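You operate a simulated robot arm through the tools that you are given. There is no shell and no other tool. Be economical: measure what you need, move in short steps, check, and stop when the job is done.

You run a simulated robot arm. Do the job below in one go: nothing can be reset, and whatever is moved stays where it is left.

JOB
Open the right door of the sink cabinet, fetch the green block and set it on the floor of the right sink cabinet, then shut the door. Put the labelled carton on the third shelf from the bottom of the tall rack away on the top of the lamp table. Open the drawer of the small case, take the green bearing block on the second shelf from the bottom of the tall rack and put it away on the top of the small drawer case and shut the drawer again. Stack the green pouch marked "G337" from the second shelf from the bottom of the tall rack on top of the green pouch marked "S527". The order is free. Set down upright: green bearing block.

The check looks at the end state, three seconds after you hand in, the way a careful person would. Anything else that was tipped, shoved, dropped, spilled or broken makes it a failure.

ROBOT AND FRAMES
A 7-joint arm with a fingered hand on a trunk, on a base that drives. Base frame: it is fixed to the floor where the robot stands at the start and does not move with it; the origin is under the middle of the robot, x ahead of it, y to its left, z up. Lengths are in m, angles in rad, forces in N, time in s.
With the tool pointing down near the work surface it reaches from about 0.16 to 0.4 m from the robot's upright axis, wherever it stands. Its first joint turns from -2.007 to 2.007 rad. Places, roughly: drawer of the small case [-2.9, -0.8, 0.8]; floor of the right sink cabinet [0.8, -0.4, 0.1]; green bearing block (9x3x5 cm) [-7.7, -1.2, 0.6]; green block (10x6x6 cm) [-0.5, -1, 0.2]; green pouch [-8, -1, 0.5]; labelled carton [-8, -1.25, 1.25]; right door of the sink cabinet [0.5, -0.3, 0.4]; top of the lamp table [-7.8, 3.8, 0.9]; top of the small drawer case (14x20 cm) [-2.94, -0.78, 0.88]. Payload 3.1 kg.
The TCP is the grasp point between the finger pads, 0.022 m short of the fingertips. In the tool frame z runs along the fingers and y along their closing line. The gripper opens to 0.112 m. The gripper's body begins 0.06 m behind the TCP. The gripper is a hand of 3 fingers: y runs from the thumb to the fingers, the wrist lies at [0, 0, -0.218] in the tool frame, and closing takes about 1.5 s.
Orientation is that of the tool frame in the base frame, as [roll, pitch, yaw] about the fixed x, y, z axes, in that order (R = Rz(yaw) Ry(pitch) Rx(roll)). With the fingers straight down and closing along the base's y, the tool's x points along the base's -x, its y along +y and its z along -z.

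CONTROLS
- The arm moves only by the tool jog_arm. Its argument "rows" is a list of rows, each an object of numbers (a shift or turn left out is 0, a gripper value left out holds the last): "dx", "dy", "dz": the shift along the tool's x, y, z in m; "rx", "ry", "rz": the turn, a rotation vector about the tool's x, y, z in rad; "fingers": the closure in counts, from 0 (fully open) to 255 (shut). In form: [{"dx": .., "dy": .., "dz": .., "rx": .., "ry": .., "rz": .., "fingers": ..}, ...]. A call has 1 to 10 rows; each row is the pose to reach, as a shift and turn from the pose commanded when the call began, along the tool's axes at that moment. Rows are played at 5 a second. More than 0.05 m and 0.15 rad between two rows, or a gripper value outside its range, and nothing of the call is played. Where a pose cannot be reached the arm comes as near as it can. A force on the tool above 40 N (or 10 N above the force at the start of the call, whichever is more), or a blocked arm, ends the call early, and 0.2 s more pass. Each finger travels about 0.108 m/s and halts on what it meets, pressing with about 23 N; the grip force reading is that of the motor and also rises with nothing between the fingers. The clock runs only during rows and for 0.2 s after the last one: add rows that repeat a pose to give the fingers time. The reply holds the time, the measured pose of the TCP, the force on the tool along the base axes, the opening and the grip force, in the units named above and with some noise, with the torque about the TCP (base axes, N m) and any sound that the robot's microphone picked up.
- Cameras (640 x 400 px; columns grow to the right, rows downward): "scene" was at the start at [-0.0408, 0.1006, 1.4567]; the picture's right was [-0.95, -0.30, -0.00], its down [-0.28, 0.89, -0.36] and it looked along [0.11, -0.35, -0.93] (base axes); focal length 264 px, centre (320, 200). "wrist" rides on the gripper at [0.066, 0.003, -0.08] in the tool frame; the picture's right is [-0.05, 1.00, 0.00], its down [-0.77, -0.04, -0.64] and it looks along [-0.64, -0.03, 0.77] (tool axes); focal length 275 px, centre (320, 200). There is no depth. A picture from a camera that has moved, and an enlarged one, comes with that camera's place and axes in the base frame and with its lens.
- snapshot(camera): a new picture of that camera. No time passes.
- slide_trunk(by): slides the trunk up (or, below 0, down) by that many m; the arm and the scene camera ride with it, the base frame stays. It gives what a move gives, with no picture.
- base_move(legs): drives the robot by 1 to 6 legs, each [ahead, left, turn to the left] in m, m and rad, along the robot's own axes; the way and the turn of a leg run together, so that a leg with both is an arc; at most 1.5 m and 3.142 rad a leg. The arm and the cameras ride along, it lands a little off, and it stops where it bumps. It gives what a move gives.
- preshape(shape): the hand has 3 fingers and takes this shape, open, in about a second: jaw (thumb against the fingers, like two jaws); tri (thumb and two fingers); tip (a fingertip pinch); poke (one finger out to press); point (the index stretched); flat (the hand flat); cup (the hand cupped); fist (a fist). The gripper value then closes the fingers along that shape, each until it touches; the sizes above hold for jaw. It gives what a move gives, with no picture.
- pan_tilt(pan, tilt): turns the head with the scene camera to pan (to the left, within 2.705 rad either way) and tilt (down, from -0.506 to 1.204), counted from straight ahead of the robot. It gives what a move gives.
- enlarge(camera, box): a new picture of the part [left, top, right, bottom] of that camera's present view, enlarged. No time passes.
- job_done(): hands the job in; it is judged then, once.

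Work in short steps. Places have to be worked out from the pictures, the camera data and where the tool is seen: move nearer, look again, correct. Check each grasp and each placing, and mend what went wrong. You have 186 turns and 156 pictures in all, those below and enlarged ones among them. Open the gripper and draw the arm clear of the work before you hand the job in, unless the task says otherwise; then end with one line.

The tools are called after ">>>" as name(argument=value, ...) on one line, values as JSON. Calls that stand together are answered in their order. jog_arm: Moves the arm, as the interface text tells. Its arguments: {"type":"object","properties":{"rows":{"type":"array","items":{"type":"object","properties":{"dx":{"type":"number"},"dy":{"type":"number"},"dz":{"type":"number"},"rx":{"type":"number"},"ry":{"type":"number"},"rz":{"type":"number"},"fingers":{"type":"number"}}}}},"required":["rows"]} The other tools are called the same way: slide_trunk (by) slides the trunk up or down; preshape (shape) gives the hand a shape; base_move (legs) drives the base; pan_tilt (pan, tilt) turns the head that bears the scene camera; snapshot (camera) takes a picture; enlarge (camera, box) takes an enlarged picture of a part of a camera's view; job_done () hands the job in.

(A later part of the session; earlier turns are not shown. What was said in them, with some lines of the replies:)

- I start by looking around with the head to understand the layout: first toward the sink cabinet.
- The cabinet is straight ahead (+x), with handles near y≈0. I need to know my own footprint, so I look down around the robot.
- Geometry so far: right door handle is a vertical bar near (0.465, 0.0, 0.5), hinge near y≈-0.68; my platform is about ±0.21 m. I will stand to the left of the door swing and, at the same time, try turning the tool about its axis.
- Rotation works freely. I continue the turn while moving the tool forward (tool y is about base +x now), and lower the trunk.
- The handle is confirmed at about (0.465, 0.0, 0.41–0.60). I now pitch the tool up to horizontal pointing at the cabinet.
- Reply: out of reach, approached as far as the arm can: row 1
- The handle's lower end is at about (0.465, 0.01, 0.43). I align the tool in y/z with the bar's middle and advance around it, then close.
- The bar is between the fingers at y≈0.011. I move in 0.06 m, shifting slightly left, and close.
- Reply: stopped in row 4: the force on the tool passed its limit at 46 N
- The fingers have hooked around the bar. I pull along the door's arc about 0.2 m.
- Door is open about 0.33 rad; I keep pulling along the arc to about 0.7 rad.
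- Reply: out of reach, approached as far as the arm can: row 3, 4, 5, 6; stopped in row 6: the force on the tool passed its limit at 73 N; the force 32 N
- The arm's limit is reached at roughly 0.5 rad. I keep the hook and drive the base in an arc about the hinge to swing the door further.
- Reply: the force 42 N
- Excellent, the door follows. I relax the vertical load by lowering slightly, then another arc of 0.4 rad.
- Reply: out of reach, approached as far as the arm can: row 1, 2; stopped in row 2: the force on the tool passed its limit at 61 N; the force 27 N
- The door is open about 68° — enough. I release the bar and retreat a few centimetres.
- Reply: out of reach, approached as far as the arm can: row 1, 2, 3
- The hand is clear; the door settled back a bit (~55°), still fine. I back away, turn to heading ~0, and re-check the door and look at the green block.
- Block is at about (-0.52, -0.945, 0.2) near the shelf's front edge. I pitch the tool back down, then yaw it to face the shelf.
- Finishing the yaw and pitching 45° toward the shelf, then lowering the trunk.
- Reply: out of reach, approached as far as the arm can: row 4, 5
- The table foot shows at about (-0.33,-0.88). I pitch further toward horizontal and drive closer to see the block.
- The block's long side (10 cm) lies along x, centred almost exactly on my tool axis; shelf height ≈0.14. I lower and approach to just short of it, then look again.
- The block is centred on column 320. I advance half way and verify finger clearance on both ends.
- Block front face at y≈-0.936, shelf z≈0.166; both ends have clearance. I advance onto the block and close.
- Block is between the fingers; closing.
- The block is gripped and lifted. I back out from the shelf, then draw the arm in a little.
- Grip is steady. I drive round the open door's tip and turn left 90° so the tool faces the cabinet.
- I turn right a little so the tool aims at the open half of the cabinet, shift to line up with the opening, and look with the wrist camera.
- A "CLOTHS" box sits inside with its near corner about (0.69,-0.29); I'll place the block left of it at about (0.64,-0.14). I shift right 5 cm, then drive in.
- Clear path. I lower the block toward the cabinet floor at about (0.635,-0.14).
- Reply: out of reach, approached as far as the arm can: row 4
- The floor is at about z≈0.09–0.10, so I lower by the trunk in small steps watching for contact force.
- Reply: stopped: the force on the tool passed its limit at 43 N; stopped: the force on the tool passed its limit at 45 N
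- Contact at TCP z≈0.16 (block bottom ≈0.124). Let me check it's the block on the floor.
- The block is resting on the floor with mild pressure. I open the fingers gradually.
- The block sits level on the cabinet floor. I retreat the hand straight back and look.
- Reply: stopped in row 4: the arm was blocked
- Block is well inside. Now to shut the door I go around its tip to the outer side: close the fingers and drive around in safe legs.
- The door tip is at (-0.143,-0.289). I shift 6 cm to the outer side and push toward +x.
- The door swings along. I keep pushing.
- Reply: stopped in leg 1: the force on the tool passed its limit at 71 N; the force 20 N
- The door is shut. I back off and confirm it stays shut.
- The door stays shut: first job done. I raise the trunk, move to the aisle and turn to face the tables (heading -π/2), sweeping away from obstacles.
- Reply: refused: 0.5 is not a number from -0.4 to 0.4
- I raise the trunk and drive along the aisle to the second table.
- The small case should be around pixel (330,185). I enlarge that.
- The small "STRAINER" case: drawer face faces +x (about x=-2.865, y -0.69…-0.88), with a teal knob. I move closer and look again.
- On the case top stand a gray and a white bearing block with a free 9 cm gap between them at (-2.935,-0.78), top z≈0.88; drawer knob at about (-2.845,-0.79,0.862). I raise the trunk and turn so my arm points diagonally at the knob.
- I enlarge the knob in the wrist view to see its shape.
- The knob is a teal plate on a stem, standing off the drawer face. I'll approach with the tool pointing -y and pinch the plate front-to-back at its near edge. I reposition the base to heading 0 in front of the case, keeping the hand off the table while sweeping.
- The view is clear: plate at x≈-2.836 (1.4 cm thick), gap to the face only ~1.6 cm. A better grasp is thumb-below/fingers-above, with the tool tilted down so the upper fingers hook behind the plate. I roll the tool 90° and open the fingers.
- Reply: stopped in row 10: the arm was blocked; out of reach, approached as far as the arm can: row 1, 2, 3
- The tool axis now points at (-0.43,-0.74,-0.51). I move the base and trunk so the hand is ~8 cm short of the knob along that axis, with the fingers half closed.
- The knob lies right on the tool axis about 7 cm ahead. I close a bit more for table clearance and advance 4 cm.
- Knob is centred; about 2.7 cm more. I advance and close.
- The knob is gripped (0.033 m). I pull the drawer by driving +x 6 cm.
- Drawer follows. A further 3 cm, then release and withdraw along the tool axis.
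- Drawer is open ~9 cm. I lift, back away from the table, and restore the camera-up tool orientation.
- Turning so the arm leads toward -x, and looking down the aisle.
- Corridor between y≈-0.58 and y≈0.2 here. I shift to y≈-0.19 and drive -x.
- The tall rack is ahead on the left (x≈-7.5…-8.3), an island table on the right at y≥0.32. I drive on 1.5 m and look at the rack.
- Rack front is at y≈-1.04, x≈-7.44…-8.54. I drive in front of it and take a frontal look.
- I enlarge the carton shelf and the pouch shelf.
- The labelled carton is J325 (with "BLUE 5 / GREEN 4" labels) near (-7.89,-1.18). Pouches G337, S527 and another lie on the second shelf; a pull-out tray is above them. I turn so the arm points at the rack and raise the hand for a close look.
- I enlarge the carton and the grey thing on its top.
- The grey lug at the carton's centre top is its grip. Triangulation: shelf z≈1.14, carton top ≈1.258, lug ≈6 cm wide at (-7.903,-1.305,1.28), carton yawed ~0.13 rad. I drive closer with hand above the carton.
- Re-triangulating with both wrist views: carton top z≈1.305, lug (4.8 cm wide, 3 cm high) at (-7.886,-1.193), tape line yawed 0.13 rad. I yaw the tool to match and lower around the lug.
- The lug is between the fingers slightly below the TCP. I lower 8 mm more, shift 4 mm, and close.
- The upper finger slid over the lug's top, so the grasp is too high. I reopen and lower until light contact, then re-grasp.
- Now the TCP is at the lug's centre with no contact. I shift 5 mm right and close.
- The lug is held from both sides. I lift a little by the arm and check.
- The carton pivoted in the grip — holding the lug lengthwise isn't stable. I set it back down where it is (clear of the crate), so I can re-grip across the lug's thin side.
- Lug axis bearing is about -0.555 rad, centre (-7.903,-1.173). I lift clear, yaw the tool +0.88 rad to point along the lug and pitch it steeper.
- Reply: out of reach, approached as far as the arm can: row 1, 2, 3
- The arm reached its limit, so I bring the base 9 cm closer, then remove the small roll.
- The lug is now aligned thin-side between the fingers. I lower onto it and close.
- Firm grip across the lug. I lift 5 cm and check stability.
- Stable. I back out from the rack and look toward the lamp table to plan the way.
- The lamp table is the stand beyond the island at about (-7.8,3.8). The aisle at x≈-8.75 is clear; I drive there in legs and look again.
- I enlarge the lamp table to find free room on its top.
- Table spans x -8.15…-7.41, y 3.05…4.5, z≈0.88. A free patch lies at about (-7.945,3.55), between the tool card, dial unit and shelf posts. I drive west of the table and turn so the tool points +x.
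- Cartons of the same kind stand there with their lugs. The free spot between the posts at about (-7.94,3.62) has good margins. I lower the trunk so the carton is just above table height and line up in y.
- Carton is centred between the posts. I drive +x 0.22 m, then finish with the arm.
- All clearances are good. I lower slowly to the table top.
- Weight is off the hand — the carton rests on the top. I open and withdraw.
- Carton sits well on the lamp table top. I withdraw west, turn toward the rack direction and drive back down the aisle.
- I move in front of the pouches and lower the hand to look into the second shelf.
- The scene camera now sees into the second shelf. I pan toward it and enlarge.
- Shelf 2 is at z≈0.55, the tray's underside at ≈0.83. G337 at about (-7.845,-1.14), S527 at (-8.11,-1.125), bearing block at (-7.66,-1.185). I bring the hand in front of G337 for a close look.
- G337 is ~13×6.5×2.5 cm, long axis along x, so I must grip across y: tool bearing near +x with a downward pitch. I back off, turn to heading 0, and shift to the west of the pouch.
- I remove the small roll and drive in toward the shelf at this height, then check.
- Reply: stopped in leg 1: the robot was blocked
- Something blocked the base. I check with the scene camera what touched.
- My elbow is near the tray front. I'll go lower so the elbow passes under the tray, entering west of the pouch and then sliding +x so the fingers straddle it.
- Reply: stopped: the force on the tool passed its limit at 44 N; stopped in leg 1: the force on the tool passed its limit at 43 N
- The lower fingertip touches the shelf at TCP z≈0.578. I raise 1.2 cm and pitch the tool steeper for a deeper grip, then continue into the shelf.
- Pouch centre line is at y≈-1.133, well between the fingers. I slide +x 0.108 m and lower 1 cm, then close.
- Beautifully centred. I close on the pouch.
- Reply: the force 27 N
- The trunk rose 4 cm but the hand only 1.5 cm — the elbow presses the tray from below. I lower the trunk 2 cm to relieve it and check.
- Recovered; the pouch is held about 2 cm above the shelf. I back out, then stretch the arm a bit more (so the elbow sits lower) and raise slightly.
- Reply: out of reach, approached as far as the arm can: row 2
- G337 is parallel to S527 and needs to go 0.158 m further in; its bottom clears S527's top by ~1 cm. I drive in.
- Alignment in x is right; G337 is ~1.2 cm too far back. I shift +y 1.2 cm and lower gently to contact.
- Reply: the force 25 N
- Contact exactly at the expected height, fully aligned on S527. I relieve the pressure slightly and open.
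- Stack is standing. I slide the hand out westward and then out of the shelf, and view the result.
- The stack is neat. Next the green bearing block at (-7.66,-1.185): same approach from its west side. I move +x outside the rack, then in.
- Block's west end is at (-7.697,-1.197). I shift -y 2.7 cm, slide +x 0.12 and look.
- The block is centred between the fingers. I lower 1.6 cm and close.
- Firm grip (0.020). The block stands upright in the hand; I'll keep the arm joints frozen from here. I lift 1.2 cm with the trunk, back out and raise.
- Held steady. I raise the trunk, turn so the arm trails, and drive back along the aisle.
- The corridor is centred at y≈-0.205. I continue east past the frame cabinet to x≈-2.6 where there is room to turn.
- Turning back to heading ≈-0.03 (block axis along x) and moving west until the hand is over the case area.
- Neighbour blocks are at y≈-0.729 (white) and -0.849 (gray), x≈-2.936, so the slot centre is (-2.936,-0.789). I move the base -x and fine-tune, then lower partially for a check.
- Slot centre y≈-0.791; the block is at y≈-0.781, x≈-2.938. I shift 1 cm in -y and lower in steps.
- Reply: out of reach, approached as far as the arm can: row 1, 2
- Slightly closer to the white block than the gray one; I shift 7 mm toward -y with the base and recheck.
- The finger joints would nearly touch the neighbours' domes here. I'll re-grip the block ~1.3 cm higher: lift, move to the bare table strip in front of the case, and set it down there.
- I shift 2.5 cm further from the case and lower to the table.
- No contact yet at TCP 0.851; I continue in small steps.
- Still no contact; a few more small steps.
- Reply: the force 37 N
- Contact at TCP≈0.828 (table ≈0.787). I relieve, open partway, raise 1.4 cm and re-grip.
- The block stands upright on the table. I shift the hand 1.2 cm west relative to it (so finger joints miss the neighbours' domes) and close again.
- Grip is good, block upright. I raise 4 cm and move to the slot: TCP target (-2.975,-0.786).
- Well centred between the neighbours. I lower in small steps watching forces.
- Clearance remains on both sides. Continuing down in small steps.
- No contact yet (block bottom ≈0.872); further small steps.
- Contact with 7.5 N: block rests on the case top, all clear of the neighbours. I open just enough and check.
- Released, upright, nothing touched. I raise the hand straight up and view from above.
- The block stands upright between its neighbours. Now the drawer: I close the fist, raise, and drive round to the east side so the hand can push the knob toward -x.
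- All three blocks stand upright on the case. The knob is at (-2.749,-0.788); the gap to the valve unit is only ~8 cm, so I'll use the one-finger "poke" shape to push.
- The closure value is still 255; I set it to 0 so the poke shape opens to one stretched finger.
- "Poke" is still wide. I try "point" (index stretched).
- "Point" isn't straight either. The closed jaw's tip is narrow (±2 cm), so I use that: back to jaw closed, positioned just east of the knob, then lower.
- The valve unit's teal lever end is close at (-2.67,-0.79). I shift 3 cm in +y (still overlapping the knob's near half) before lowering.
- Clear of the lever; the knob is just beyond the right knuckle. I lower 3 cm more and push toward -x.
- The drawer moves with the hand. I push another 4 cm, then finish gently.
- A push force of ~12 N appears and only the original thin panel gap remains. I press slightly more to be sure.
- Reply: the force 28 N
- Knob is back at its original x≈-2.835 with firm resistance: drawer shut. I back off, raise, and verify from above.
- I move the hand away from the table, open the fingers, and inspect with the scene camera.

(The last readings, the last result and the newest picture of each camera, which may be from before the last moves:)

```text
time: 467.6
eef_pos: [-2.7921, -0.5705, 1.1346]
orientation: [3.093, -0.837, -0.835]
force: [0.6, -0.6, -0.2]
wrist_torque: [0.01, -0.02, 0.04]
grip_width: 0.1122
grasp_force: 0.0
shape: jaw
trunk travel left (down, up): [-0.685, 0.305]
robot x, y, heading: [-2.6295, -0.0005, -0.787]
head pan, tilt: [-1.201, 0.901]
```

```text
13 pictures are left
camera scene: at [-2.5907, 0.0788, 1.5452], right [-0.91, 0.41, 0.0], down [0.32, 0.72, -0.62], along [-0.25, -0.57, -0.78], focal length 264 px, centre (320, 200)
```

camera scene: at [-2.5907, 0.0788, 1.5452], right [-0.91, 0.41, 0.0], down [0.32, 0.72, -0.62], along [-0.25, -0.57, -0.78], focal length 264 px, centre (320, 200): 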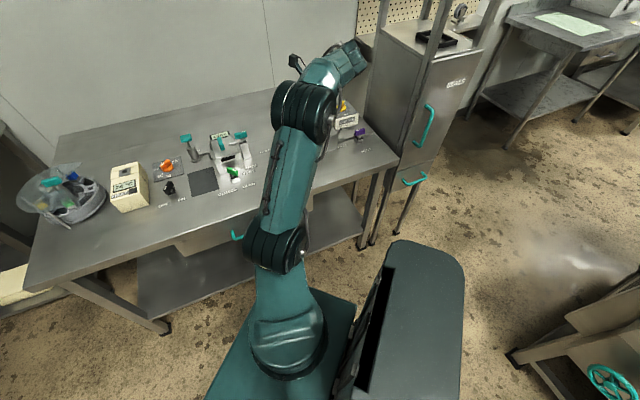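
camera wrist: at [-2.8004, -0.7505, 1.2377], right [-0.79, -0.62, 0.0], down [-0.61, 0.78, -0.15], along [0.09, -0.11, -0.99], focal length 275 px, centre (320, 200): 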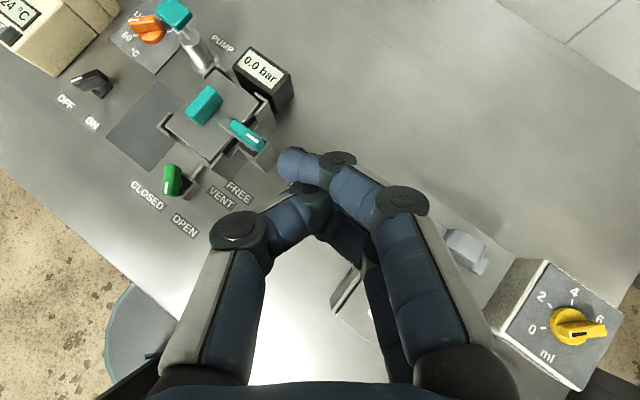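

The arm hides the case; the wrist camera should see it now.

>>> snapshot(camera="wrist")

```text
12 pictures are left
camera wrist: at [-2.8006, -0.5592, 1.2377], right [-0.78, -0.62, 0.0], down [-0.61, 0.78, -0.15], along [0.09, -0.11, -0.99], focal length 275 px, centre (320, 200)
```

wrist: 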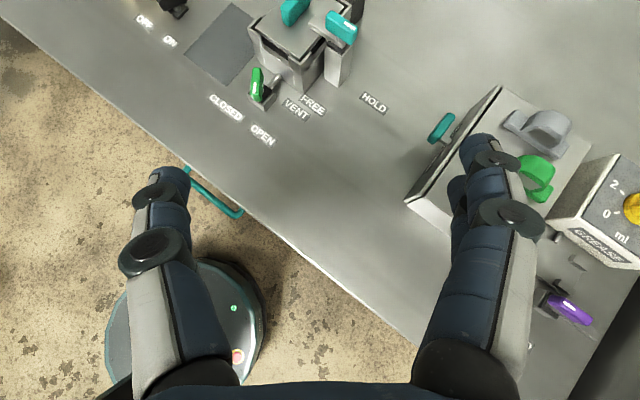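

Drawer is shut. I shift a little west to see all three blocks unobstructed.

>>> base_move(legs=[[-0.17, -0.08, 0.0]])

>>> snapshot(camera="wrist")

```text
time: 469.1
eef_pos: [-2.9713, -0.506, 1.1359]
orientation: [3.095, -0.838, -0.834]
force: [-0.3, -0.4, -0.6]
wrist_torque: [-0.01, -0.03, -0.01]
grip_width: 0.1119
grasp_force: 0.0
shape: jaw
trunk travel left (down, up): [-0.685, 0.305]
robot x, y, heading: [-2.8055, 0.061, -0.787]
head pan, tilt: [-1.201, 0.901]
```

```text
11 pictures are left
camera wrist: at [-2.9802, -0.4953, 1.2378], right [-0.78, -0.62, 0.0], down [-0.61, 0.78, -0.15], along [0.1, -0.11, -0.99], focal length 275 px, centre (320, 200)
```

wrist: 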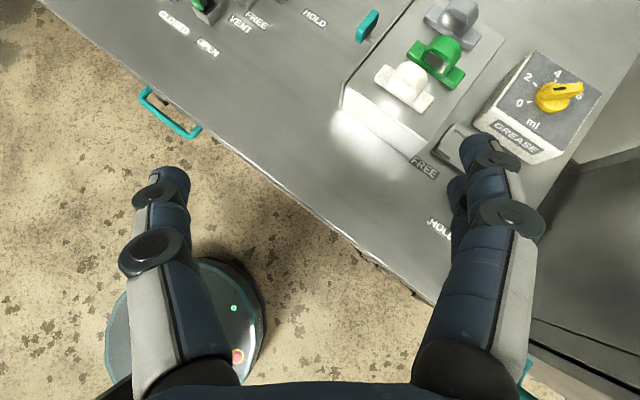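

>>> enlarge(camera="wrist", box=[330, 0, 510, 160])

```text
2.50 times, centred on (420, 80) of wrist
camera zoom: at [-2.9802, -0.4953, 1.2378], right [-0.78, -0.62, 0.0], down [-0.61, 0.78, -0.15], along [0.1, -0.11, -0.99], focal length 688 px, centre (70, 500)
```

zoom: 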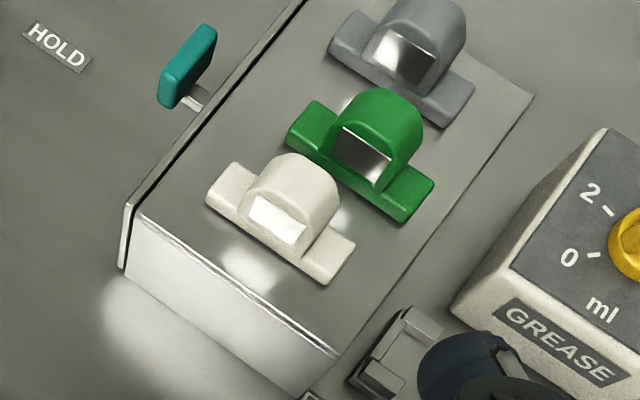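

The drawer is shut and the green bearing block stands upright between its neighbours. The other three jobs were checked earlier. The hand is open and clear of the work, so I hand in.

>>> job_done()

```text
The job is handed in.
```

All four jobs are done and handed in: the green block is in the right sink cabinet with the door shut, carton J325 is on the lamp table, the green bearing block stands upright on the small case with its drawer shut, and pouch G337 lies on S527.
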